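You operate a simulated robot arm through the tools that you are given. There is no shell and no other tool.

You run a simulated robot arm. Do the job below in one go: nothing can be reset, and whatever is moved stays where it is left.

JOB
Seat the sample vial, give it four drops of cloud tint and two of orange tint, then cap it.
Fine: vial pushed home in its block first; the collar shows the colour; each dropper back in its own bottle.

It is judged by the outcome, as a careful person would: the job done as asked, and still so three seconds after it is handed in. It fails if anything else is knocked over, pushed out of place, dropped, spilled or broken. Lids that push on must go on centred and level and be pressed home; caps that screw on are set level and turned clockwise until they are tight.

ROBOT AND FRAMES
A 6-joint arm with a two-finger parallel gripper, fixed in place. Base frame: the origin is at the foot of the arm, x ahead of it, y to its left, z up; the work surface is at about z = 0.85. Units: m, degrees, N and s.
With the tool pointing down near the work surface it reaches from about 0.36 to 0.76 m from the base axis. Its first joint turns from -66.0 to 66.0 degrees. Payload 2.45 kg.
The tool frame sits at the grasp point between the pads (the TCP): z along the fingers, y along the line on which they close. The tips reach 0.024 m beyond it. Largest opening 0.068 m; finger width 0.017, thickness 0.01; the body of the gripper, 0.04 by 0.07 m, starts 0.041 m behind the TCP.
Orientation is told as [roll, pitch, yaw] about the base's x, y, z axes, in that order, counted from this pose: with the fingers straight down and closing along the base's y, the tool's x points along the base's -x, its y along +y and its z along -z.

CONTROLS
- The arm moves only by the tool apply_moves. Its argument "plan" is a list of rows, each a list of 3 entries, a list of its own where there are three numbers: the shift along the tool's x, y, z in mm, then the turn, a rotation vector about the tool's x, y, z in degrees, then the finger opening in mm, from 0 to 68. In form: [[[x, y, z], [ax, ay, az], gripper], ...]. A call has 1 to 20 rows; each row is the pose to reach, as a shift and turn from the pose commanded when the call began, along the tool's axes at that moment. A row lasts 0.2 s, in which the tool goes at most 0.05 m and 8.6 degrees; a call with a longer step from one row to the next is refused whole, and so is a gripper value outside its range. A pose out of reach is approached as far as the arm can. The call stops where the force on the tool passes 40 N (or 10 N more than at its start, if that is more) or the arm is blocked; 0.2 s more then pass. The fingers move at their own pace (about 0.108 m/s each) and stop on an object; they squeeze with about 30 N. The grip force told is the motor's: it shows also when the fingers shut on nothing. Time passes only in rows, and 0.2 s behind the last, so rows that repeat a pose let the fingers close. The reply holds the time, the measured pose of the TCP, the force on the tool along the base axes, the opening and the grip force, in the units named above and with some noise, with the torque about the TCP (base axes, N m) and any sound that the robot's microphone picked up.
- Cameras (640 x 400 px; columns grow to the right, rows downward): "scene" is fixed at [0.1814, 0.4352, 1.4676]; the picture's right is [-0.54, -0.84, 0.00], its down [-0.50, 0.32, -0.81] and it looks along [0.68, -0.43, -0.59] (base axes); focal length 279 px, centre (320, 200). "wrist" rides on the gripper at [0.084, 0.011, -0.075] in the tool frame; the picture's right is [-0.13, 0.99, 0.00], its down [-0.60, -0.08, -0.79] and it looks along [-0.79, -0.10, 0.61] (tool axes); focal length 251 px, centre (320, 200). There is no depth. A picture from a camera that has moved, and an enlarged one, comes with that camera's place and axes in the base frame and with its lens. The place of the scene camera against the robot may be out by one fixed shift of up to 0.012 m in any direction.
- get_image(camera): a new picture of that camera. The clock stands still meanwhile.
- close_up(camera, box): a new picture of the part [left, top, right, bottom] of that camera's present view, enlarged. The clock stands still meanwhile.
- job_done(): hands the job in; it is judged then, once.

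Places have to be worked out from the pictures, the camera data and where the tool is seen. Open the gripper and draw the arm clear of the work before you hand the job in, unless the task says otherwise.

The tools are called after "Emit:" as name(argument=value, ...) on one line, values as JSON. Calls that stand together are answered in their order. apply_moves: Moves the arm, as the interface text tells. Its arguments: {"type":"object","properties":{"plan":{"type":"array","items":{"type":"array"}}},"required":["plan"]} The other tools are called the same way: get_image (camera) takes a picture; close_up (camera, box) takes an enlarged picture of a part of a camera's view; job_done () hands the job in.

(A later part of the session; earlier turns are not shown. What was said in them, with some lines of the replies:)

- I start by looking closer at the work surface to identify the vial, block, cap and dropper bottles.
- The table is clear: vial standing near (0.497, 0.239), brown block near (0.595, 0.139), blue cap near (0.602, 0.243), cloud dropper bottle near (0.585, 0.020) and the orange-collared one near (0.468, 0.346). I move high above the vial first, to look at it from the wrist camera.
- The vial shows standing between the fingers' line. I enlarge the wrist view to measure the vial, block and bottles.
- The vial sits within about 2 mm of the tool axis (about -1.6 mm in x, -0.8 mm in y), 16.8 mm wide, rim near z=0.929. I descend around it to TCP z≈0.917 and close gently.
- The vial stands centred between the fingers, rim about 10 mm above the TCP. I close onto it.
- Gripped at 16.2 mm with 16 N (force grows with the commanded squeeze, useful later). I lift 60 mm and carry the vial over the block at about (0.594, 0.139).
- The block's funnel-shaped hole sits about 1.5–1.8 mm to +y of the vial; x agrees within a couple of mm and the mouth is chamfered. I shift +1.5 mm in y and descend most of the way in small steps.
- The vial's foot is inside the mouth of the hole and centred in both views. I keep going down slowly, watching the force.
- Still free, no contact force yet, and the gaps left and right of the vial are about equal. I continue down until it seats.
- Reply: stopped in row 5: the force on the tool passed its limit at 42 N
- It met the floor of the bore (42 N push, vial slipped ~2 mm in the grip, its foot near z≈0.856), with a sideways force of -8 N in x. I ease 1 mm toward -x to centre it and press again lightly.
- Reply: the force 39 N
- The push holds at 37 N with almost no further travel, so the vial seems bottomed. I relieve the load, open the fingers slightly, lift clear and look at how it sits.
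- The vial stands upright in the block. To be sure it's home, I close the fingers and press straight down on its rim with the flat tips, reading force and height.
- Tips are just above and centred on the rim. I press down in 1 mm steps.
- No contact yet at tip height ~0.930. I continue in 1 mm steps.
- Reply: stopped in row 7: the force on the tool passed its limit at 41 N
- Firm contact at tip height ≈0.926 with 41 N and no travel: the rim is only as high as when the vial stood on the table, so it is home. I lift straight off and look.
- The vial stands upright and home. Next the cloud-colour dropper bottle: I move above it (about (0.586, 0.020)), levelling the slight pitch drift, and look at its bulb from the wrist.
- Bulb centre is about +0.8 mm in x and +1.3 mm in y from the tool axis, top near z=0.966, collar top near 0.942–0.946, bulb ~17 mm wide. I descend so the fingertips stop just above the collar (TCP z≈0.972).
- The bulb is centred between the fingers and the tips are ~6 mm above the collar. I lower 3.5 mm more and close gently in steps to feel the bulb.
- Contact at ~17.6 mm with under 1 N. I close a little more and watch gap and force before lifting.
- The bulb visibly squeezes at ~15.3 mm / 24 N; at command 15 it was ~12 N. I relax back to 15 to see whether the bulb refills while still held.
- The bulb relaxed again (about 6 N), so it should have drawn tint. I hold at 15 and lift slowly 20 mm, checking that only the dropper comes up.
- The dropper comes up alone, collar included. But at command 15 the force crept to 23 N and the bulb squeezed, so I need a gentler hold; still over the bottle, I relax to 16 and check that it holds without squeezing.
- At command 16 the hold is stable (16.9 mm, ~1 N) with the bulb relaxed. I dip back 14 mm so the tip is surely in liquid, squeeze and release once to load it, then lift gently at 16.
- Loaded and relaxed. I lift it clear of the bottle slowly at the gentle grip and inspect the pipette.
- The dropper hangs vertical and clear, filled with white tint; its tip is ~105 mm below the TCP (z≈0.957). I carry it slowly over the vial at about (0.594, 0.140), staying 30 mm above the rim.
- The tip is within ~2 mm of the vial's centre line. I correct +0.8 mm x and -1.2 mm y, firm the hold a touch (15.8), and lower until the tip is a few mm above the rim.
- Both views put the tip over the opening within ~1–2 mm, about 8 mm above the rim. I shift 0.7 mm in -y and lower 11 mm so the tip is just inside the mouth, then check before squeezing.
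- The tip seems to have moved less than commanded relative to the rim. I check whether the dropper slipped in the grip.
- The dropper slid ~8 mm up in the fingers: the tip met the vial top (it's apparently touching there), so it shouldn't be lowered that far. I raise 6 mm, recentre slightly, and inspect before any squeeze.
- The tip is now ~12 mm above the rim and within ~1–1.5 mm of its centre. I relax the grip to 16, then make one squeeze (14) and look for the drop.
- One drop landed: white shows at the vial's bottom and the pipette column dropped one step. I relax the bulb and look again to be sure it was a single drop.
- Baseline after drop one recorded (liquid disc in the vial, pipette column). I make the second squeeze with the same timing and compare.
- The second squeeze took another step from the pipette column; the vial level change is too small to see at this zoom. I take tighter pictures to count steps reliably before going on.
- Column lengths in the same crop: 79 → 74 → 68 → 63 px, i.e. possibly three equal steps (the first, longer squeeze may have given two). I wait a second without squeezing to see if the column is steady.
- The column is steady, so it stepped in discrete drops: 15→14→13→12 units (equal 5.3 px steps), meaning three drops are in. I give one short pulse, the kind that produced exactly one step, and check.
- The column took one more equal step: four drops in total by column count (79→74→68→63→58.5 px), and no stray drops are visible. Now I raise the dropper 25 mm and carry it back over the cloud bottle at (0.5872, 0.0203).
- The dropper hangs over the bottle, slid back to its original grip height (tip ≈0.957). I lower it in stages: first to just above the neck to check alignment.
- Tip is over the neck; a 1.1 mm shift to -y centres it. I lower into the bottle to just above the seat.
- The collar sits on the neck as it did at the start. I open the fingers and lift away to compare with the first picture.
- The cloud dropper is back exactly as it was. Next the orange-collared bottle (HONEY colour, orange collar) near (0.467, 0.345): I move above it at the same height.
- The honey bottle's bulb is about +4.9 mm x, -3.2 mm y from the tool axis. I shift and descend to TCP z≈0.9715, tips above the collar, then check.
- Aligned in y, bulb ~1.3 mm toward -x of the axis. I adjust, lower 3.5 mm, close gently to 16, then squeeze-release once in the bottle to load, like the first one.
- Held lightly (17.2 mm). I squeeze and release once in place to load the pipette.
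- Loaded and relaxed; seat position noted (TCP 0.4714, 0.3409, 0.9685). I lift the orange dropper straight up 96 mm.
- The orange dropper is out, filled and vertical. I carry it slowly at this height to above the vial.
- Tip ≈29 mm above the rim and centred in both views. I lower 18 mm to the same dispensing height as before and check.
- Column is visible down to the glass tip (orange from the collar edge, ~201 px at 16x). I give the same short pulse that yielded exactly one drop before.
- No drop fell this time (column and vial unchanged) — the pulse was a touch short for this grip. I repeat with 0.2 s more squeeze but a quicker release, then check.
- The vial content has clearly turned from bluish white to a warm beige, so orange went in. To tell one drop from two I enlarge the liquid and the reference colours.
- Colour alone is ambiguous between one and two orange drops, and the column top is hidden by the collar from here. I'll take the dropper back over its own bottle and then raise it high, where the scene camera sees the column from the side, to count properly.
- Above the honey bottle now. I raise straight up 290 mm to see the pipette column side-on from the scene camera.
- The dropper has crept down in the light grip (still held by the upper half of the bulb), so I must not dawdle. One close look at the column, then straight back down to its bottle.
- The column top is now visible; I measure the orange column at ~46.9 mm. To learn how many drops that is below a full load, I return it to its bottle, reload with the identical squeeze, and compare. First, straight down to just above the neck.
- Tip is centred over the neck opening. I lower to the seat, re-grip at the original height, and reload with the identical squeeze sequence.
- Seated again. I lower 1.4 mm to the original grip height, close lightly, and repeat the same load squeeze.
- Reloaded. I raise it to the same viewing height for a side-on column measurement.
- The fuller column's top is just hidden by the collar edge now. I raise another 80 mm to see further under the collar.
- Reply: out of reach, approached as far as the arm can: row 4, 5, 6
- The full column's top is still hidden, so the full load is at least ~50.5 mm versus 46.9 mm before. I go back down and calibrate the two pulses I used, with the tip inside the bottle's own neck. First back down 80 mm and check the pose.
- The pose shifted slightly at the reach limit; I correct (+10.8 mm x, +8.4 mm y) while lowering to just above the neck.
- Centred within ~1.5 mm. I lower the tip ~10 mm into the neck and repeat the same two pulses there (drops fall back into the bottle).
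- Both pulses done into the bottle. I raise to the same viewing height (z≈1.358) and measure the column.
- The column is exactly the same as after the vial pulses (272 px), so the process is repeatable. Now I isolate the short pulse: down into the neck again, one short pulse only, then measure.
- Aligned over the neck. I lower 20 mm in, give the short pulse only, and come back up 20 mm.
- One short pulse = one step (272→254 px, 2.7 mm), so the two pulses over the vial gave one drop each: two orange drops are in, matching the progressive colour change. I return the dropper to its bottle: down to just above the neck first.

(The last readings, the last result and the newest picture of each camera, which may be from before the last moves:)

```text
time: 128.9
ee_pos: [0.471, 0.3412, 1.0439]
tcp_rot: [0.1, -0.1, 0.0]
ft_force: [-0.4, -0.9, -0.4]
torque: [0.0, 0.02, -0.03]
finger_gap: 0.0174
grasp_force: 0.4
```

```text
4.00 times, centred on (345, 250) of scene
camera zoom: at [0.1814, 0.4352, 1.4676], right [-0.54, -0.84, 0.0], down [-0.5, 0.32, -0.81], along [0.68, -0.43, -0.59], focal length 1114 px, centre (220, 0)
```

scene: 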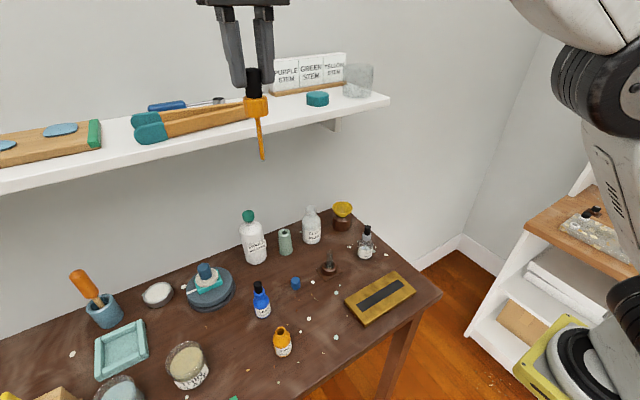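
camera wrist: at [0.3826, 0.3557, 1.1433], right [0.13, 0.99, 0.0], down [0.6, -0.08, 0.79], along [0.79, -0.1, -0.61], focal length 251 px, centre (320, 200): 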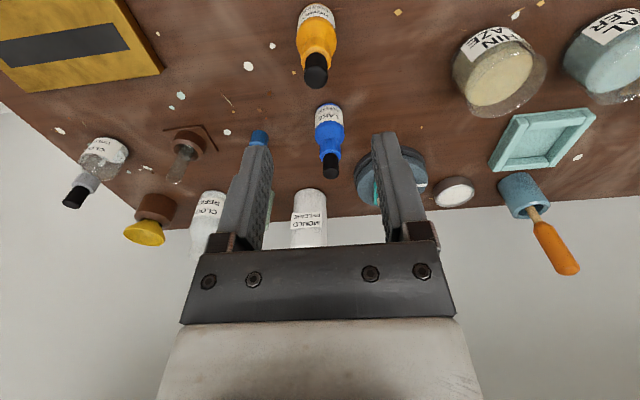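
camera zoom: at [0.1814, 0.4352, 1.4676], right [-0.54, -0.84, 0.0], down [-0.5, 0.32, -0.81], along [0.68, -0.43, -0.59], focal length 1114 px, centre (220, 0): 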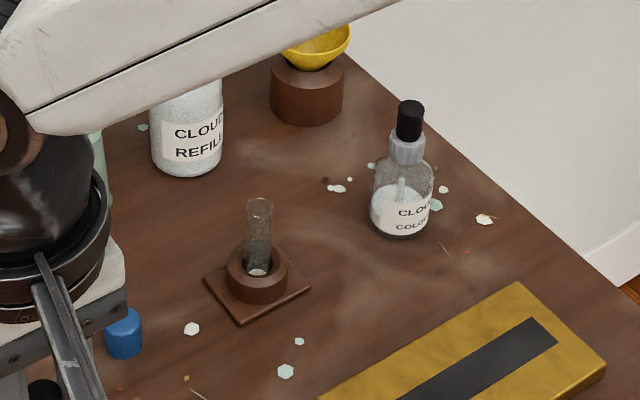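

Table is clean and the tip is centred over the neck. I lower the orange dropper to its seat and release.

Emit:
apply_moves(plan=[[[0.3, 0.3, 8], [0, 0, 0], 16], [[0.3, 0.3, 18], [0, 0, 0], 16], [[0.3, 0.3, 28], [0, 0, 0], 16], [[0.3, 0.3, 38], [0, 0, 0], 16], [[0.3, 0.3, 48], [0, 0, 0], 16], [[0.3, 0.3, 58], [0, 0, 0], 16], [[0.3, 0.3, 66], [0, 0, 0], 16], [[0.3, 0.3, 72], [0, 0, 0], 16], [[0.3, 0.3, 75], [0, 0, 0], 16], [[0.3, 0.3, 76.5], [0, 0, 0], 16], [[0.3, 0.3, 76.5], [0, 0, 0], 18], [[0.3, 0.3, 76.5], [0, 0, 0], 22], [[0.3, 0.3, 76.5], [0, 0, 0], 30]])

Emit:
close_up(camera="wrist", box=[260, 60, 380, 220])

Emit:
close_up(camera="scene", box=[250, 290, 310, 370])

```text
time: 131.7
ee_pos: [0.4701, 0.3414, 0.9677]
tcp_rot: [0.1, -0.1, 0.1]
ft_force: [0.5, 0.6, 0.0]
torque: [0.01, 0.01, 0.0]
finger_gap: 0.0299
grasp_force: 0.1
```

```text
2.50 times, centred on (320, 140) of wrist
camera zoom: at [0.386, 0.3519, 1.0427], right [0.13, 0.99, 0.0], down [0.6, -0.08, 0.79], along [0.79, -0.1, -0.61], focal length 629 px, centre (320, 350)
```

zoom: 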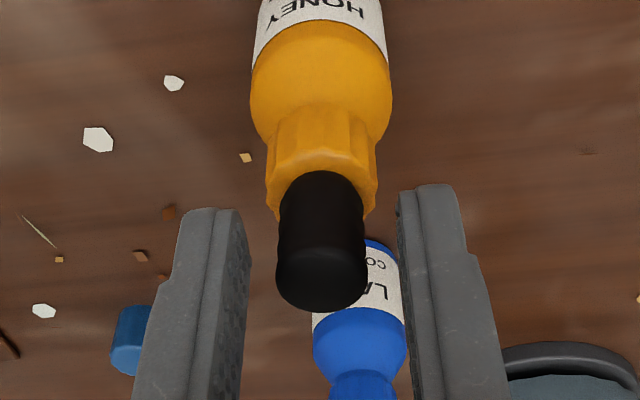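

```text
5.00 times, centred on (280, 330) of scene
camera zoom: at [0.1814, 0.4352, 1.4676], right [-0.54, -0.84, 0.0], down [-0.5, 0.32, -0.81], along [0.68, -0.43, -0.59], focal length 1393 px, centre (520, -450)
```

zoom: 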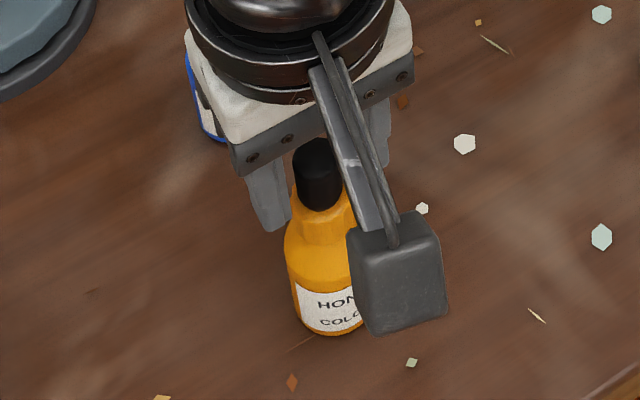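

The orange dropper is seated. I open wider and rise clear, then look at it.

Emit:
apply_moves(plan=[[[0, 0, 0], [0, 0, 0], 50], [[0, 0, -10], [0, 0, 0], 50], [[0, 0, -35], [0, 0, 0], 50], [[0, 0, -65], [0, 0, 0], 50], [[0, 0, -95], [0, 0, 0], 50], [[0, 0, -120], [0, 0, 0], 50], [[-20, -20, -130], [0, 0, 0], 50], [[-45, -40, -130], [0, 0, 0], 50], [[-70, -60, -130], [0, 0, 0], 50], [[-95, -75, -130], [0, 0, 0], 50], [[-115, -90, -130], [0, 0, 0], 50], [[-127, -98, -130], [0, 0, 0], 50], [[-127, -98, -130], [0, 0, 0], 50]])

Emit:
close_up(camera="scene", box=[245, 275, 305, 365])

Emit:
get_image(camera="wrist")

Emit:
close_up(camera="wrist", box=[260, 0, 380, 130])

```text
time: 134.5
ee_pos: [0.5977, 0.242, 1.0972]
tcp_rot: [0.2, 0.0, 0.0]
ft_force: [-0.2, -0.4, 0.0]
torque: [0.0, -0.03, 0.01]
finger_gap: 0.05
grasp_force: 0.1
```

```text
4.44 times, centred on (275, 320) of scene
camera zoom: at [0.1814, 0.4352, 1.4676], right [-0.54, -0.84, 0.0], down [-0.5, 0.32, -0.81], along [0.68, -0.43, -0.59], focal length 1238 px, centre (520, -333)
```

zoom: 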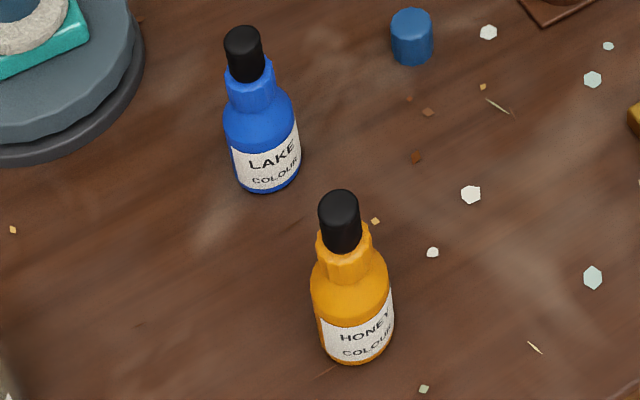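

```text
taken
camera wrist: at [0.513, 0.2532, 1.1733], right [0.13, 0.99, 0.0], down [0.6, -0.08, 0.79], along [0.79, -0.1, -0.61], focal length 251 px, centre (320, 200)
```

wrist: 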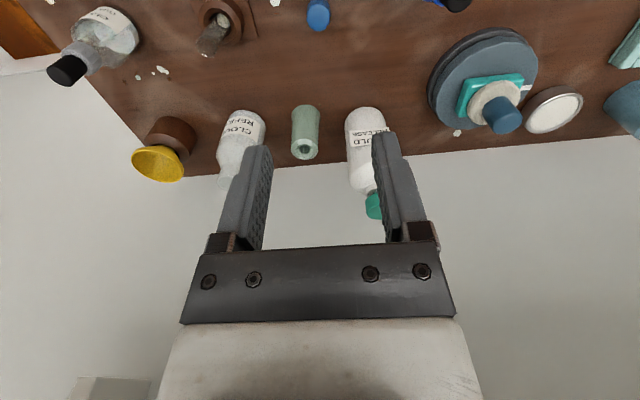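

```text
3.08 times, centred on (320, 65) of wrist
camera zoom: at [0.513, 0.2532, 1.1733], right [0.13, 0.99, 0.0], down [0.6, -0.08, 0.79], along [0.79, -0.1, -0.61], focal length 774 px, centre (320, 615)
```

zoom: 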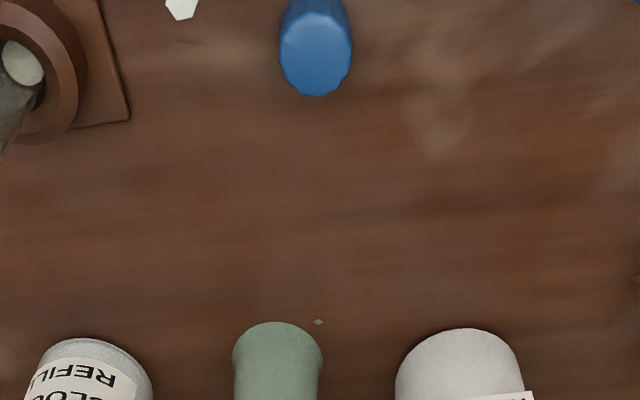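

Both droppers are home. The cap is at about (0.602, 0.240), ~24 mm wide, top near z=0.874. I move over it and descend part-way with fingers open to check alignment.

Emit:
apply_moves(plan=[[[-5, -2.4, 20], [0, 0, 0], 50], [[-5, -2.4, 50], [0, 0, 0], 50], [[-5, -2.4, 80], [0, 0, 0], 50], [[-5, -2.4, 110], [0, 0, 0], 50], [[-5, -2.4, 140], [0, 0, 0], 50], [[-5, -2.4, 160], [0, 0, 0], 50], [[-5, -2.4, 160], [0, 0, 0], 50]])

Emit:
close_up(camera="wrist", box=[240, 40, 400, 220])

Emit:
close_up(camera="scene", box=[265, 240, 345, 310])

```text
time: 136.1
ee_pos: [0.6013, 0.2419, 0.9376]
tcp_rot: [0.0, -0.1, 0.0]
ft_force: [0.7, 0.1, 0.1]
torque: [0.0, -0.02, 0.02]
finger_gap: 0.0499
grasp_force: 0.1
```

```text
2.22 times, centred on (320, 130) of wrist
camera zoom: at [0.5179, 0.252, 1.0137], right [0.13, 0.99, 0.0], down [0.6, -0.08, 0.79], along [0.79, -0.1, -0.61], focal length 559 px, centre (320, 356)
```

zoom: 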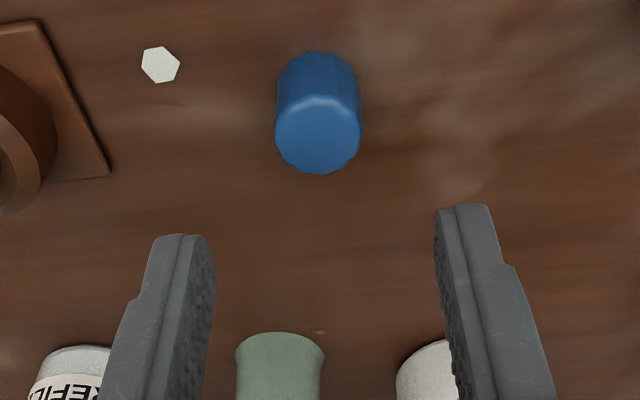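

```text
5.71 times, centred on (305, 275) of scene
camera zoom: at [0.1814, 0.4352, 1.4676], right [-0.54, -0.84, 0.0], down [-0.5, 0.32, -0.81], along [0.68, -0.43, -0.59], focal length 1592 px, centre (406, -229)
```

zoom: 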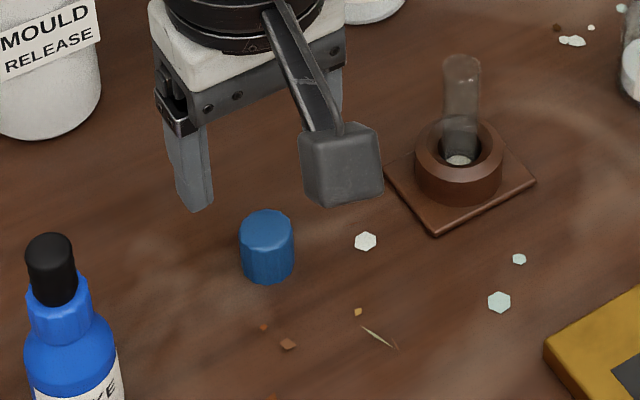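

Aligned within 0.5 mm. I descend so the tips stop ~4 mm above the table, then close on the cap.

Emit:
apply_moves(plan=[[[0, -0.5, 20], [0, 0, 0], 50], [[0, -0.5, 40], [0, 0, 0], 50], [[0, -0.5, 54], [0, 0, 0], 50], [[0, -0.5, 60], [0, 0, 0], 50], [[0, -0.5, 60], [0, 0, 0], 34], [[0, -0.5, 60], [0, 0, 0], 27], [[0, -0.5, 60], [0, 0, 0], 24], [[0, -0.5, 60], [0, 0, 0], 22], [[0, -0.5, 60], [0, 0, 0], 20], [[0, -0.5, 60], [0, 0, 0], 20]])

Emit:
close_up(camera="wrist", box=[240, 40, 400, 220])

Emit:
close_up(camera="scene", box=[265, 240, 345, 310])

```text
time: 138.3
ee_pos: [0.6022, 0.2407, 0.8757]
tcp_rot: [0.1, -0.2, 0.1]
ft_force: [0.2, -0.2, -0.5]
torque: [0.01, 0.05, 0.01]
finger_gap: 0.0227
grasp_force: 30.0
```

```text
2.22 times, centred on (320, 130) of wrist
camera zoom: at [0.5186, 0.2517, 0.9521], right [0.13, 0.99, 0.0], down [0.6, -0.08, 0.79], along [0.79, -0.1, -0.61], focal length 559 px, centre (320, 356)
```

zoom: 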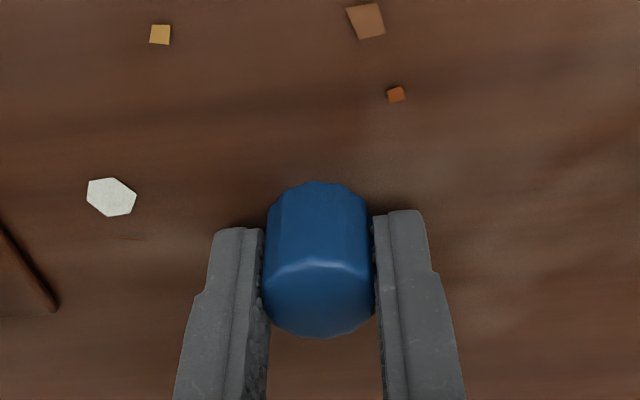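

```text
5.71 times, centred on (305, 275) of scene
camera zoom: at [0.1814, 0.4352, 1.4676], right [-0.54, -0.84, 0.0], down [-0.5, 0.32, -0.81], along [0.68, -0.43, -0.59], focal length 1592 px, centre (406, -229)
```

zoom: 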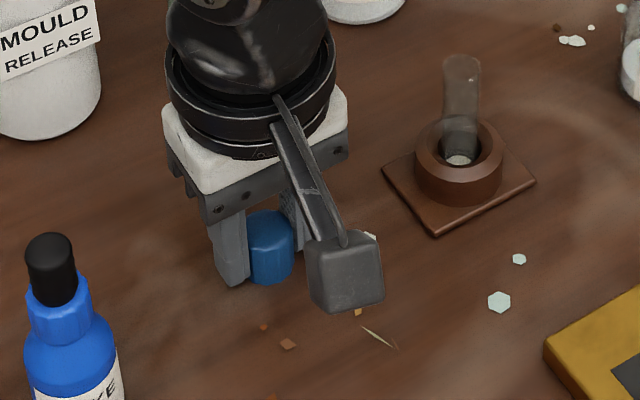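

Cap gripped (22.7 mm, 30 N), sitting ~1 mm toward -x of the TCP. I lift it 100 mm and carry it over the vial.

Emit:
apply_moves(plan=[[[0, 0, -10], [0, 0, 0], 20], [[0, 0, -35], [0, 0, 0], 20], [[0, 0, -65], [0, 0, 0], 20], [[0, 0, -90], [0, 0, 0], 20], [[0, 0, -100], [0, 0, 0], 20], [[1.5, -20, -100], [0, 0, 0], 20], [[3, -45, -100], [0, 0, 0], 20], [[4.5, -70, -100], [0, 0, 0], 20], [[6.1, -90, -100], [0, 0, 0], 20], [[6.1, -101, -100], [0, 0, 0], 20], [[6.1, -101, -100], [0, 0, 0], 20]])

Emit:
close_up(camera="wrist", box=[240, 20, 400, 220])

Emit:
close_up(camera="scene", box=[295, 205, 365, 285])

Emit:
close_up(camera="wrist", box=[280, 0, 360, 100])

```text
time: 140.7
ee_pos: [0.5966, 0.1394, 0.9762]
tcp_rot: [0.2, 0.0, 0.0]
ft_force: [-0.3, 0.2, -0.1]
torque: [0.02, 0.03, -0.02]
finger_gap: 0.0225
grasp_force: 29.7
```

```text
2.00 times, centred on (320, 120) of wrist
camera zoom: at [0.5119, 0.1503, 1.0525], right [0.13, 0.99, 0.0], down [0.6, -0.08, 0.79], along [0.79, -0.1, -0.61], focal length 503 px, centre (320, 360)
```

zoom: 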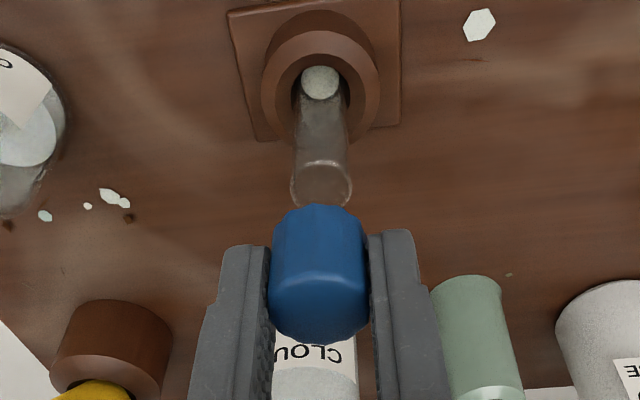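

```text
5.00 times, centred on (330, 245) of scene
camera zoom: at [0.1814, 0.4352, 1.4676], right [-0.54, -0.84, 0.0], down [-0.5, 0.32, -0.81], along [0.68, -0.43, -0.59], focal length 1393 px, centre (270, -25)
```

zoom: 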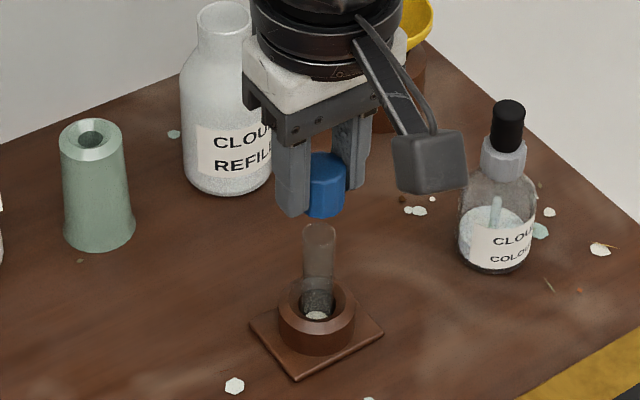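

```text
4.00 times, centred on (320, 50) of wrist
camera zoom: at [0.5119, 0.1503, 1.0525], right [0.13, 0.99, 0.0], down [0.6, -0.08, 0.79], along [0.79, -0.1, -0.61], focal length 1006 px, centre (320, 800)
```

zoom: 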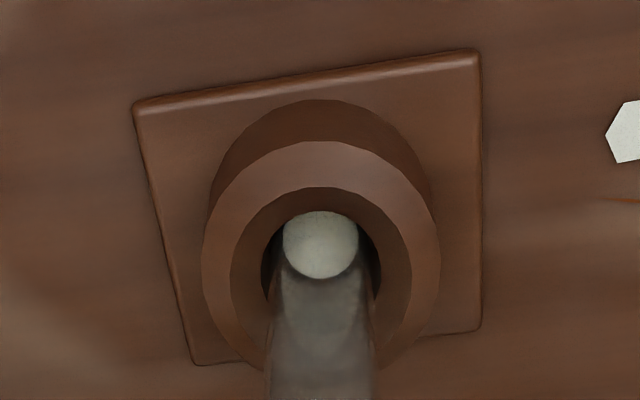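

Cap hangs level over the vial; combined views suggest shifting 0.7 mm to -x and +0.7 mm y. I do that and lower 18 mm so the cap's edge is just above the rim.

Emit:
apply_moves(plan=[[[0.7, 0.7, 4], [0, 0, 0], 20], [[0.7, 0.7, 10], [0, 0, 0], 20], [[0.7, 0.7, 15], [0, 0, 0], 20], [[0.7, 0.7, 18], [0, 0, 0], 20], [[0.7, 0.7, 18], [0, 0, 0], 20]])

Emit:
close_up(camera="wrist", box=[270, 40, 370, 180])

Emit:
close_up(camera="scene", box=[305, 220, 355, 280])

```text
time: 141.9
ee_pos: [0.5947, 0.1395, 0.958]
tcp_rot: [0.0, -0.1, 0.0]
ft_force: [-0.6, -0.6, -0.6]
torque: [-0.03, -0.03, 0.02]
finger_gap: 0.0227
grasp_force: 30.4
```

```text
2.86 times, centred on (320, 110) of wrist
camera zoom: at [0.5113, 0.151, 1.0346], right [0.13, 0.99, 0.0], down [0.6, -0.08, 0.79], along [0.79, -0.1, -0.61], focal length 718 px, centre (320, 457)
```

zoom: 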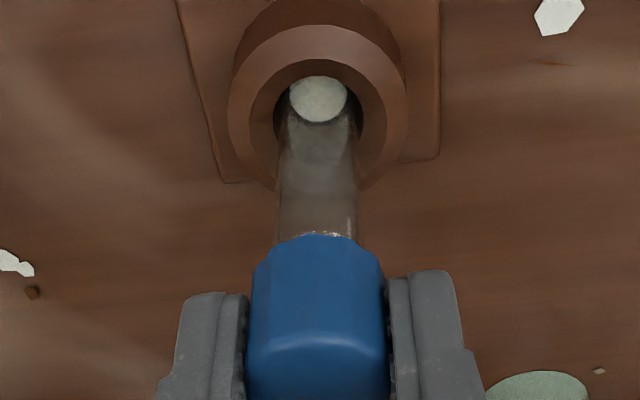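

```text
6.67 times, centred on (330, 250) of scene
camera zoom: at [0.1814, 0.4352, 1.4676], right [-0.54, -0.84, 0.0], down [-0.5, 0.32, -0.81], along [0.68, -0.43, -0.59], focal length 1857 px, centre (253, -133)
```

zoom: 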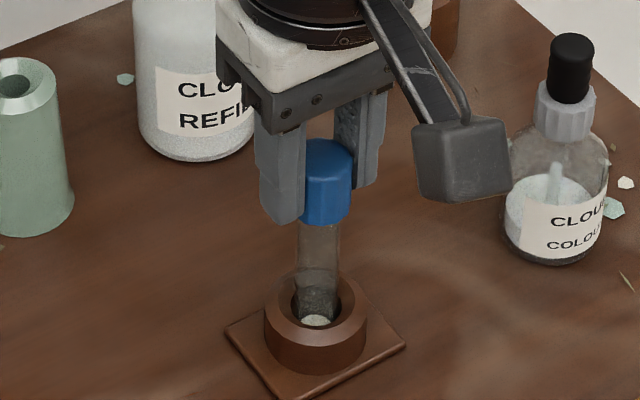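

Cap and vial line up within ~1 mm in both views. I lower in 1 mm steps onto the rim, watching the force.

Emit:
apply_moves(plan=[[[0, 0.4, 2], [0, 0, 0], 20], [[0, 0.4, 4], [0, 0, 0], 20], [[0, 0.4, 5], [0, 0, 0], 20], [[0, 0.4, 6], [0, 0, 0], 20], [[0, 0.4, 7], [0, 0, 0], 20], [[0, 0.4, 8], [0, 0, 0], 20], [[0, 0.4, 8], [0, 0, 0], 20]])

Emit:
close_up(camera="wrist", box=[270, 40, 370, 180])

Emit:
close_up(camera="scene", box=[305, 220, 355, 280])

```text
time: 143.5
ee_pos: [0.5957, 0.1411, 0.9512]
tcp_rot: [0.2, -0.1, 0.1]
ft_force: [0.9, 0.7, -0.1]
torque: [0.04, -0.02, -0.03]
finger_gap: 0.0225
grasp_force: 30.3
```

```text
2.86 times, centred on (320, 110) of wrist
camera zoom: at [0.5119, 0.1518, 1.0272], right [0.13, 0.99, 0.0], down [0.6, -0.08, 0.79], along [0.79, -0.1, -0.61], focal length 718 px, centre (320, 457)
```

zoom: 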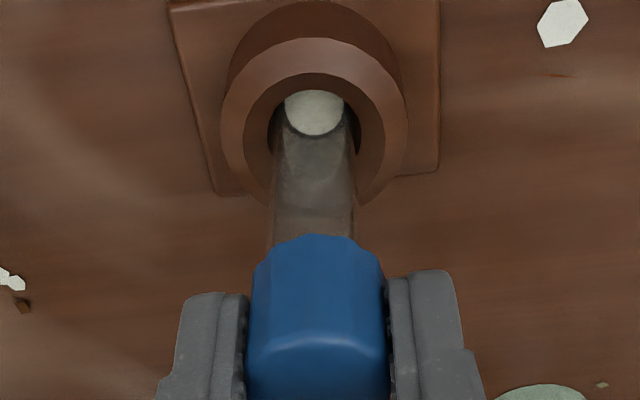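

```text
6.67 times, centred on (330, 250) of scene
camera zoom: at [0.1814, 0.4352, 1.4676], right [-0.54, -0.84, 0.0], down [-0.5, 0.32, -0.81], along [0.68, -0.43, -0.59], focal length 1857 px, centre (253, -133)
```

zoom: 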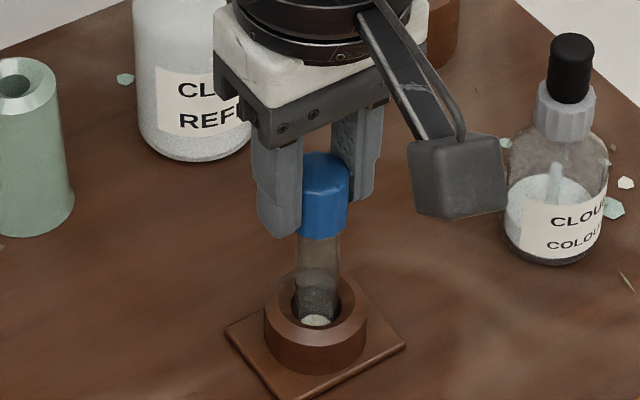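

No contact force yet with the cap's edge about at the rim. The wrist view shows the vial ~0.8 mm to -y of the cap, so I shift back 0.7 mm and continue down.

Emit:
apply_moves(plan=[[[0, -0.7, -1], [0, 0, 0], 20], [[0, -0.7, 0], [0, 0, 0], 20], [[0, -0.7, 1], [0, 0, 0], 20], [[0, -0.7, 2], [0, 0, 0], 20], [[0, -0.7, 3], [0, 0, 0], 20], [[0, -0.7, 4], [0, 0, 0], 20], [[0, -0.7, 5], [0, 0, 0], 20]])

Emit:
close_up(camera="wrist", box=[270, 40, 370, 180])

Emit:
close_up(camera="scene", box=[305, 220, 355, 280])

```text
time: 145.1
ee_pos: [0.5953, 0.1407, 0.9456]
tcp_rot: [0.1, -0.1, -0.1]
ft_force: [0.2, -0.2, -0.9]
torque: [-0.01, -0.04, -0.01]
finger_gap: 0.0227
grasp_force: 30.3
```

```text
2.86 times, centred on (320, 110) of wrist
camera zoom: at [0.5116, 0.1508, 1.022], right [0.13, 0.99, 0.0], down [0.6, -0.08, 0.79], along [0.79, -0.1, -0.61], focal length 718 px, centre (320, 457)
```

zoom: 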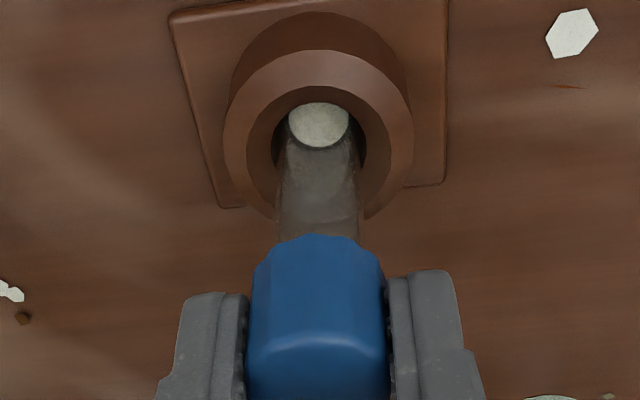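

```text
6.67 times, centred on (330, 250) of scene
camera zoom: at [0.1814, 0.4352, 1.4676], right [-0.54, -0.84, 0.0], down [-0.5, 0.32, -0.81], along [0.68, -0.43, -0.59], focal length 1857 px, centre (253, -133)
```

zoom: 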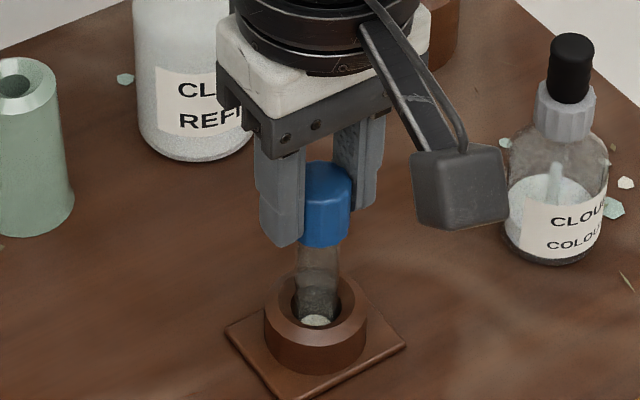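

The cap is sliding over the vial freely (edge ~6–7 mm below the rim, no force). I continue down slowly until it seats.

Emit:
apply_moves(plan=[[[0, 0, 1], [0, 0, 0], 20], [[0, 0, 2], [0, 0, 0], 20], [[0, 0, 3], [0, 0, 0], 20], [[0, 0, 4], [0, 0, 0], 20], [[0, 0, 5], [0, 0, 0], 20], [[0, 0, 6], [0, 0, 0], 20], [[0, 0, 7], [0, 0, 0], 20], [[0, 0, 8], [0, 0, 0], 20]])

Emit:
close_up(camera="wrist", box=[270, 40, 370, 180])

Emit:
close_up(camera="scene", box=[305, 220, 355, 280])

```text
time: 146.9
ee_pos: [0.597, 0.1401, 0.9397]
tcp_rot: [0.2, -0.4, 0.0]
ft_force: [-2.2, -3.8, 24.7]
torque: [-0.21, 0.07, 0.0]
finger_gap: 0.0224
grasp_force: 29.6
```

```text
2.86 times, centred on (320, 110) of wrist
camera zoom: at [0.5121, 0.1508, 1.0158], right [0.13, 0.99, 0.0], down [0.6, -0.08, 0.8], along [0.79, -0.1, -0.6], focal length 718 px, centre (320, 457)
```

zoom: 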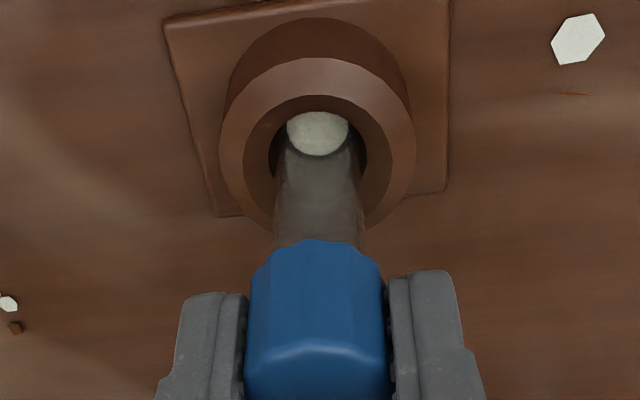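

```text
6.67 times, centred on (330, 250) of scene
camera zoom: at [0.1809, 0.435, 1.4677], right [-0.54, -0.84, 0.0], down [-0.5, 0.32, -0.81], along [0.68, -0.43, -0.59], focal length 1857 px, centre (253, -133)
```

zoom: 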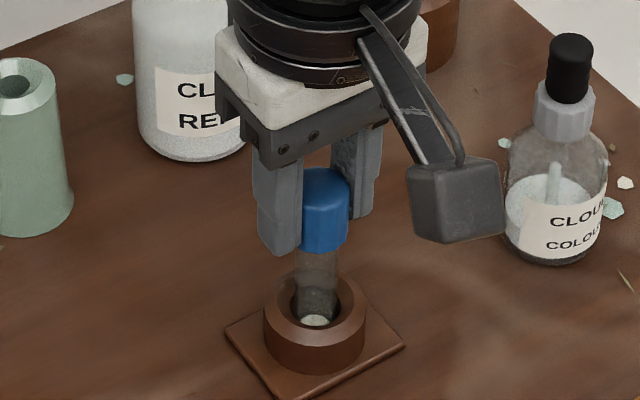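

Contact: 25 N with the cap ~13 mm over the vial. I press on gently in 0.5 mm steps to push it home, watching whether it still moves.

Emit:
apply_moves(plan=[[[0, 0, 0.5], [0, 0, 0], 20], [[0, 0, 1], [0, 0, 0], 20], [[0, 0, 1.5], [0, 0, 0], 20], [[0, 0, 2], [0, 0, 0], 20], [[0, 0, 2.5], [0, 0, 0], 20]])

Emit:
close_up(camera="wrist", box=[270, 40, 370, 180])

Emit:
close_up(camera="scene", box=[305, 220, 355, 280])

```text
time: 148.1
ee_pos: [0.5959, 0.1415, 0.9373]
tcp_rot: [0.2, -0.2, 0.0]
ft_force: [1.4, -7.2, 25.2]
torque: [-0.2, 0.04, 0.05]
finger_gap: 0.0226
grasp_force: 29.6
```

```text
2.86 times, centred on (320, 110) of wrist
camera zoom: at [0.5122, 0.1509, 1.0121], right [0.13, 0.99, 0.0], down [0.6, -0.08, 0.8], along [0.79, -0.1, -0.61], focal length 718 px, centre (320, 457)
```

zoom: 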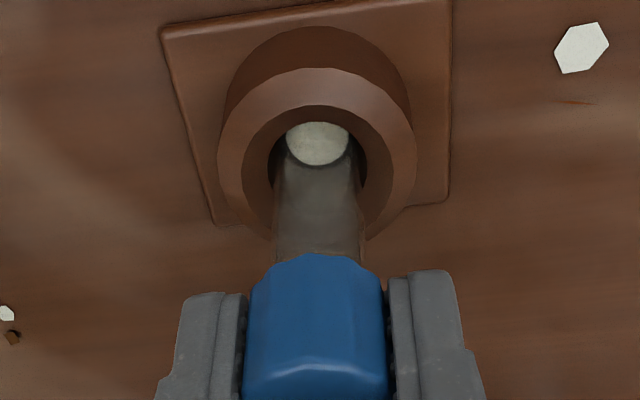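

```text
6.67 times, centred on (330, 250) of scene
camera zoom: at [0.1809, 0.4349, 1.4677], right [-0.54, -0.84, 0.0], down [-0.5, 0.32, -0.81], along [0.68, -0.43, -0.59], focal length 1857 px, centre (253, -133)
```

zoom: 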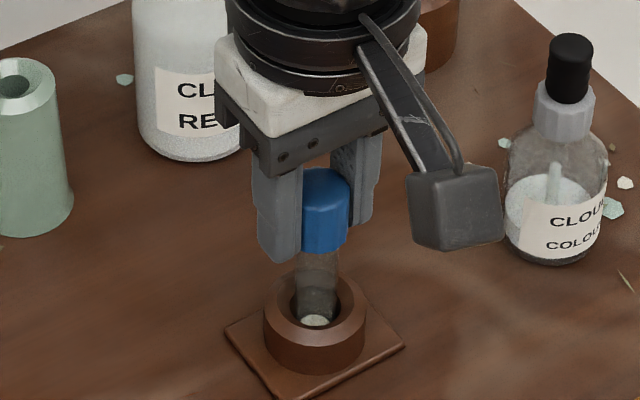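

The cap stopped moving (fingers slipped ~3 mm along it), so it met a stop. I relieve, open, lift off and inspect how it sits before pressing from above.

Emit:
apply_moves(plan=[[[0, 0, -1.5], [0, 0, 0], 20], [[0, 0, -2.5], [0, 0, 0], 23], [[0, 0, -2.5], [0, 0, 0], 30], [[0, 0, -2.5], [0, 0, 0], 40], [[0, 0, -12], [0, 0, 0], 40], [[0, 0, -30], [0, 0, 0], 40], [[0, 0, -55], [0, 0, 0], 40], [[0, 0, -75], [0, 0, 0], 40]])

Emit:
close_up(camera="scene", box=[310, 230, 350, 280])

Emit:
close_up(camera="wrist", box=[270, 0, 370, 130])

Emit:
get_image(camera="scene")

```text
time: 149.9
ee_pos: [0.5955, 0.14, 1.0123]
tcp_rot: [0.1, -0.1, 0.0]
ft_force: [0.3, -0.5, -0.2]
torque: [-0.03, -0.02, 0.03]
finger_gap: 0.04
grasp_force: 0.1
```

```text
8.00 times, centred on (330, 255) of scene
camera zoom: at [0.1814, 0.4352, 1.4676], right [-0.54, -0.84, 0.0], down [-0.5, 0.32, -0.81], along [0.68, -0.43, -0.59], focal length 2229 px, centre (240, -240)
```

zoom: 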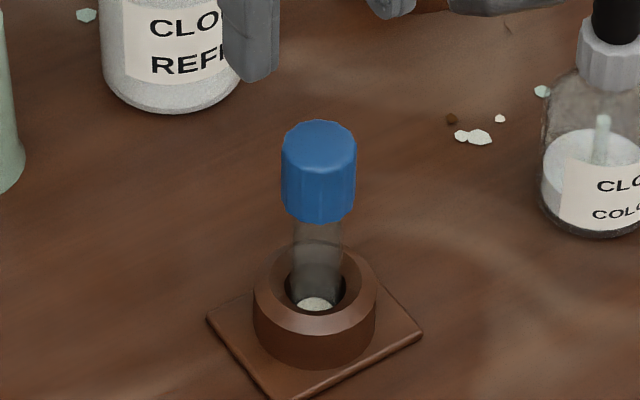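

```text
3.08 times, centred on (320, 65) of wrist
camera zoom: at [0.5112, 0.1515, 1.0865], right [0.13, 0.99, 0.0], down [0.6, -0.08, 0.79], along [0.79, -0.1, -0.61], focal length 774 px, centre (320, 615)
```

zoom: 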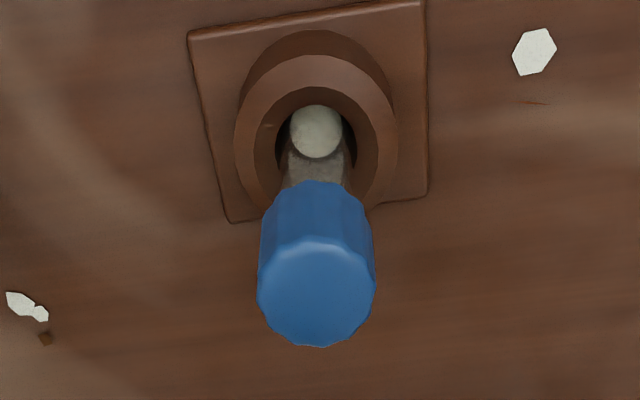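

```text
taken
```

scene: 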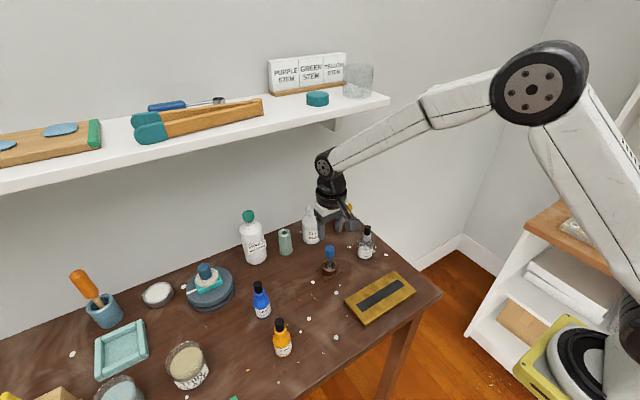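

The cap is level and centred on the vial. To make sure it is pressed home, I close the fingers and press on its top centre (expected contact at TCP z≈0.963).

Emit:
apply_moves(plan=[[[0, -0.8, 0], [0, 0, 0], 10], [[0, -0.8, 15], [0, 0, 0], 0], [[0, -0.8, 30], [0, 0, 0], 0], [[0, -0.8, 42], [0, 0, 0], 0], [[0, -0.8, 45], [0, 0, 0], 0], [[0, -0.8, 47], [0, 0, 0], 0], [[0, -0.8, 48], [0, 0, 0], 0], [[0, -0.8, 49], [0, 0, 0], 0], [[0, -0.8, 50], [0, 0, 0], 0], [[0, -0.8, 51], [0, 0, 0], 0], [[0, -0.8, 52], [0, 0, 0], 0], [[0, -0.8, 53], [0, 0, 0], 0], [[0, -0.8, 54], [0, 0, 0], 0]])

Emit:
close_up(camera="wrist", box=[260, 20, 380, 180])

Emit:
close_up(camera="scene", box=[310, 230, 350, 280])

```text
time: 151.8
ee_pos: [0.5969, 0.1388, 0.9648]
tcp_rot: [0.2, -0.2, 0.0]
ft_force: [-3.2, -1.9, 8.1]
torque: [-0.02, 0.06, 0.0]
finger_gap: 0.0
grasp_force: 23.0
stopped in row 9: the force on the tool passed its limit at 42 N (the readings are from after the stop); the commanded pose is now the measured one
```

```text
2.50 times, centred on (320, 100) of wrist
camera zoom: at [0.5124, 0.1498, 1.0403], right [0.13, 0.99, 0.0], down [0.6, -0.08, 0.8], along [0.79, -0.1, -0.6], focal length 629 px, centre (320, 450)
```

zoom: 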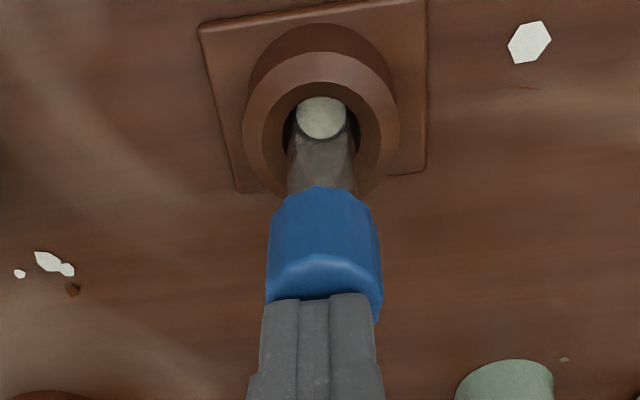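

```text
8.00 times, centred on (330, 255) of scene
camera zoom: at [0.1811, 0.4352, 1.4676], right [-0.54, -0.84, 0.0], down [-0.5, 0.32, -0.81], along [0.68, -0.43, -0.59], focal length 2229 px, centre (240, -240)
```

zoom: 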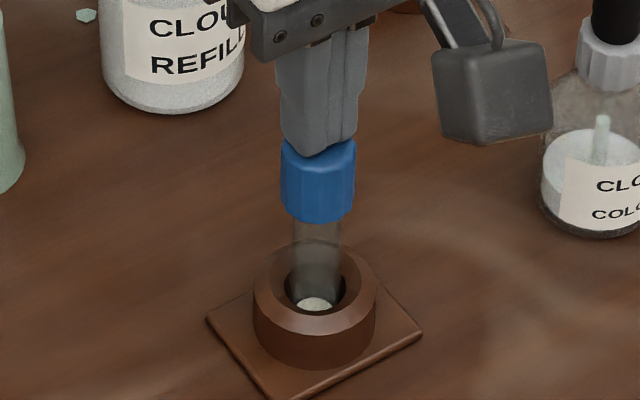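

Pressed with 42 N and no further travel: cap top at z≈0.941, so ~10 mm of the vial is inside the cap. To tell whether it is a push-on or a screw cap, I re-grip it at the same height as before and try a small clockwise turn, watching torque and height.

Emit:
apply_moves(plan=[[[0, 0, -4], [0, 0, 0], 0], [[0, 0, -14], [0, 0, 0], 10], [[0, 0, -14], [0, 0, 0], 40], [[0, 0, -14], [0, 0, 0], 40], [[0, 0.8, 0], [0, 0, 0], 40], [[0, 0.8, 12], [0, 0, 0], 40], [[0, 0.8, 20], [0, 0, 0], 40], [[0, 0.8, 20], [0, 0, 0], 30], [[0, 0.8, 20], [0, 0, 0], 25], [[0, 0.8, 20], [0, 0, 0], 22], [[0, 0.8, 20], [0, 0, 0], 20], [[0, 0.8, 20], [0, 0, 0], 20]])

Emit:
close_up(camera="wrist", box=[260, 20, 380, 180])

Emit:
close_up(camera="scene", box=[310, 230, 350, 280])

```text
time: 154.4
ee_pos: [0.596, 0.1408, 0.9438]
tcp_rot: [0.1, -0.4, -0.1]
ft_force: [0.9, -0.8, -0.8]
torque: [-0.07, -0.08, -0.01]
finger_gap: 0.0227
grasp_force: 29.8
```

```text
2.50 times, centred on (320, 100) of wrist
camera zoom: at [0.5121, 0.1507, 1.0197], right [0.13, 0.99, 0.0], down [0.6, -0.08, 0.8], along [0.79, -0.1, -0.61], focal length 629 px, centre (320, 450)
```

zoom: 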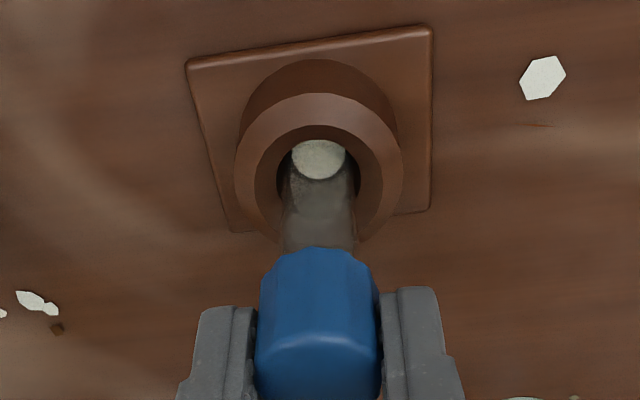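

```text
8.00 times, centred on (330, 255) of scene
camera zoom: at [0.1814, 0.4352, 1.4676], right [-0.54, -0.84, 0.0], down [-0.5, 0.32, -0.81], along [0.68, -0.43, -0.59], focal length 2229 px, centre (240, -240)
```

zoom: 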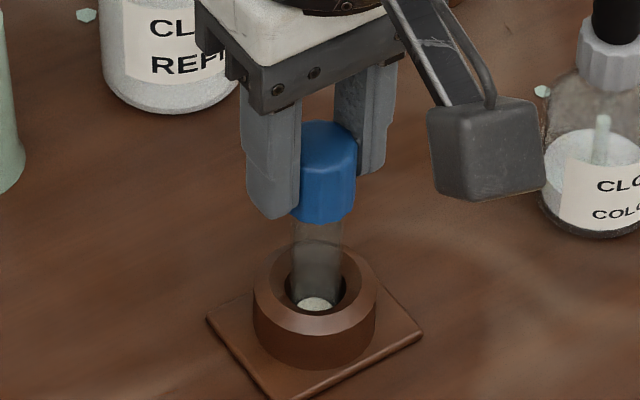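

Cap gripped again. I try a 20° clockwise turn (about the tool's +z) with no downward push, and read torque and the picture.

Emit:
apply_moves(plan=[[[0, 0, 0], [0, 0.3, 5], 20], [[0, 0, 0], [0, 0.3, 10], 20], [[0, 0, 0], [0, 0.3, 15], 20], [[0, 0, 0], [0, 0.3, 20], 20], [[0, 0, 0], [0, 0.3, 20], 20]])

Emit:
close_up(camera="scene", box=[310, 230, 350, 280])

Emit:
close_up(camera="wrist", box=[260, 20, 380, 180])

```text
time: 155.6
ee_pos: [0.5956, 0.1399, 0.9445]
tcp_rot: [0.2, 0.2, -20.2]
ft_force: [0.1, -10.4, 1.0]
torque: [-0.34, -0.01, 0.15]
finger_gap: 0.0238
grasp_force: 30.0
```

```text
8.00 times, centred on (330, 255) of scene
camera zoom: at [0.1814, 0.4349, 1.4677], right [-0.54, -0.84, 0.0], down [-0.5, 0.32, -0.81], along [0.68, -0.43, -0.59], focal length 2229 px, centre (240, -240)
```

zoom: 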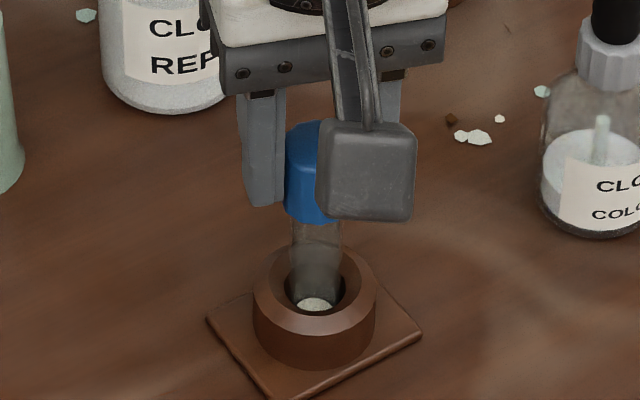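

```text
2.50 times, centred on (320, 100) of wrist
camera zoom: at [0.5212, 0.1791, 1.0204], right [0.46, 0.89, 0.0], down [0.54, -0.28, 0.79], along [0.7, -0.36, -0.61], focal length 629 px, centre (320, 450)
```

zoom: 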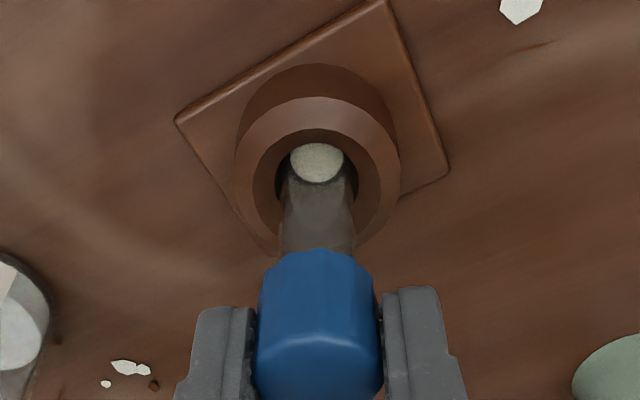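

The cap does not turn: it resisted (0.15 N·m, fingers slipped over its facets to 23.8 mm) and the block stayed put, so it's a push-on cap already locked home. I rotate back to relieve it, then open and withdraw straight up.

Emit:
apply_moves(plan=[[[0, 0, 0], [0, 0, -5], 21], [[0, 0, 0], [0, 0, -10], 21], [[0, 0, 0], [0, 0, -15], 22], [[0, 0, 0], [0, 0, -20], 22], [[0, 0, 0], [0, 0, -20], 24], [[0, 0, 0], [0, 0, -20], 32], [[0, 0, 0], [0, 0, -20], 42], [[0, 0, -10], [0, 0, -20], 42], [[0, 0, -30], [0, 0, -20], 42], [[0, 0, -55], [0, 0, -20], 42], [[0, 0, -75], [0, 0, -20], 42]])

Emit:
close_up(camera="scene", box=[310, 230, 350, 280])

Emit:
close_up(camera="wrist", box=[270, 0, 370, 130])

```text
time: 158.0
ee_pos: [0.5963, 0.1401, 1.0201]
tcp_rot: [0.2, -0.1, 0.0]
ft_force: [0.4, 0.4, -0.4]
torque: [0.0, 0.02, -0.02]
finger_gap: 0.0421
grasp_force: 0.0
```

```text
8.00 times, centred on (330, 255) of scene
camera zoom: at [0.1814, 0.4352, 1.4676], right [-0.54, -0.84, 0.0], down [-0.5, 0.32, -0.81], along [0.68, -0.43, -0.59], focal length 2229 px, centre (240, -240)
```

zoom: 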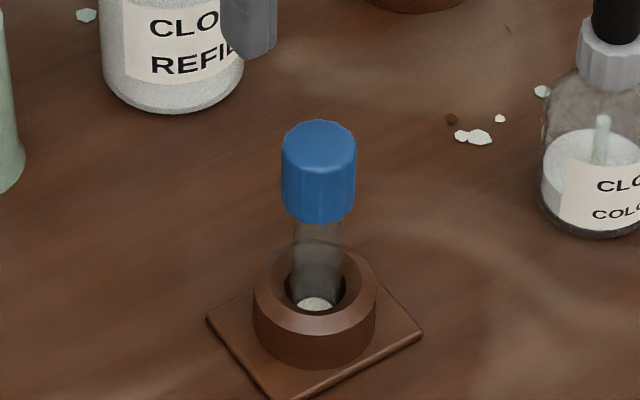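

```text
3.08 times, centred on (320, 65) of wrist
camera zoom: at [0.5121, 0.1507, 1.0956], right [0.13, 0.99, 0.0], down [0.6, -0.08, 0.79], along [0.79, -0.1, -0.61], focal length 774 px, centre (320, 615)
```

zoom: 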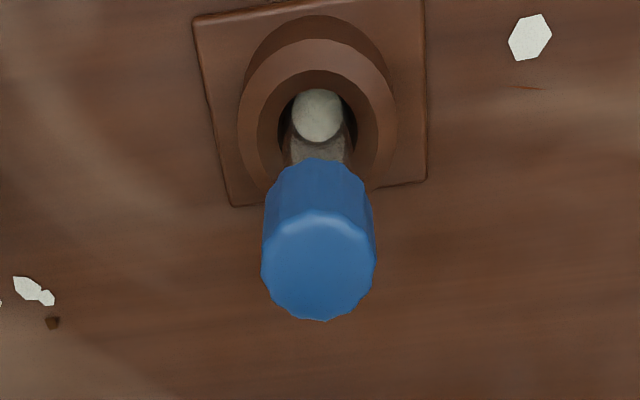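

Cap sits level and centred, unchanged after relieving; vial and block are in place. I open the gripper fully and draw the arm back up to its starting area, then take final pictures.

Emit:
apply_moves(plan=[[[0, 0, -15], [0, 0, 0], 50], [[10, 0, -40], [0, 0, 0], 60], [[30, 0, -70], [0, 0, 0], 68], [[55, 0, -100], [0, 0, 0], 68], [[80, 0, -135], [0, 0, 0], 68], [[100, 0, -170], [0, 0, 0], 68], [[111, 0, -195], [0, 0, 0], 68], [[111, 0, -210], [0, 0, 0], 68], [[111, 0, -210], [0, 0, 0], 68]])

Emit:
get_image(camera="scene")

Emit:
close_up(camera="scene", box=[220, 190, 440, 370])

Emit:
close_up(camera="scene", box=[310, 235, 350, 275])

```text
time: 160.0
ee_pos: [0.485, 0.1407, 1.2286]
tcp_rot: [0.3, 0.0, 0.0]
ft_force: [0.3, 0.7, 0.7]
torque: [0.02, -0.01, 0.0]
finger_gap: 0.0678
grasp_force: 0.1
```

```text
taken
```

scene: 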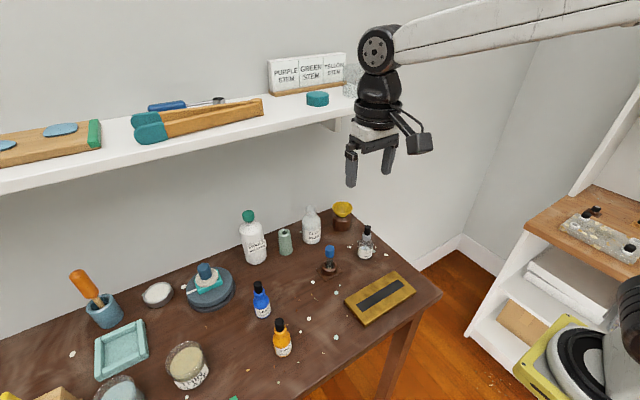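

```text
2.22 times, centred on (330, 280) of scene
camera zoom: at [0.1814, 0.4352, 1.4676], right [-0.54, -0.84, 0.0], down [-0.5, 0.32, -0.81], along [0.68, -0.43, -0.59], focal length 619 px, centre (298, 22)
```

zoom: 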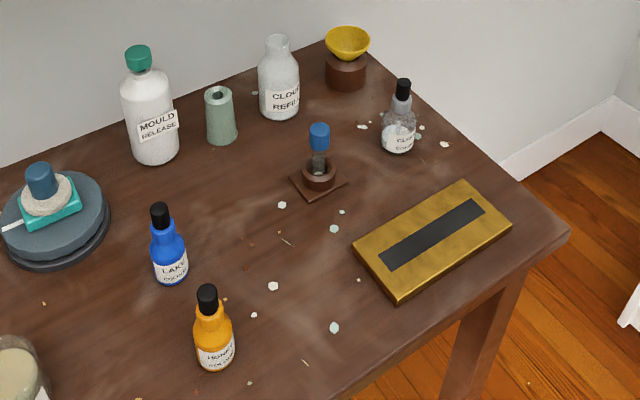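

```text
10.00 times, centred on (330, 255) of scene
camera zoom: at [0.1814, 0.4352, 1.4676], right [-0.54, -0.84, 0.0], down [-0.5, 0.32, -0.81], along [0.68, -0.43, -0.59], focal length 2786 px, centre (220, -350)
```

zoom: 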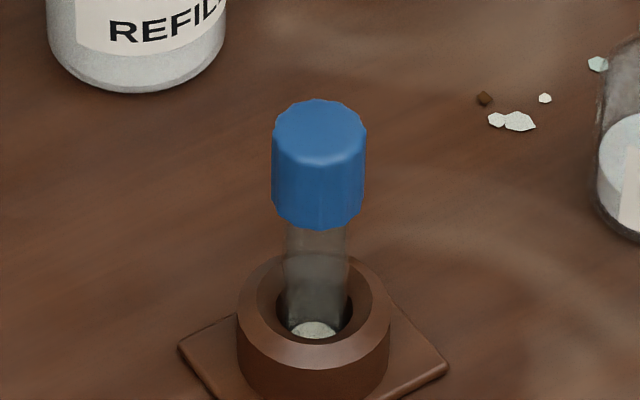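

Final pictures show the vial upright and home in its block with the cap level and pressed on. Both droppers are back in their own bottles, nothing else has moved, and the arm is clear with the gripper open. I hand the job in.

Emit:
job_done()

```text
The job is handed in.
```

I handed the job in. By my readings the vial is seated, tinted and capped as asked, but two points are inferred rather than seen.

- **Vial:** it is pushed home in its block. Pressing down on the rim with about 41 N gave no further travel.
- **Cloud tint:** four drops went in, counted from equal steps in the dropper's liquid column. The first squeeze gave two drops, so there were three squeezes in all.
- **Orange tint:** I count two drops, taken from the bottle with the orange collar (labelled HONEY).
    - This count is less certain, because the dropper's collar hid the top of the liquid while I was over the vial.
    - I repeated the same two squeezes into the orange bottle and the column ended at the same level. The shorter squeeze on its own gave one drop, but I didn't test the longer one on its own.
- **Cap:** it sits level and centred on the vial.
    - It took about 42 N with no more movement and would not turn clockwise, so I treated it as a push-on cap that is home.
    - About 10 mm of the vial is inside it. I could not see the inside of the cap to confirm that is its full depth.
- **Droppers and table:** both droppers are back in their own bottles, and nothing else looks moved or spilled in the final pictures. The gripper is open and clear of the work.
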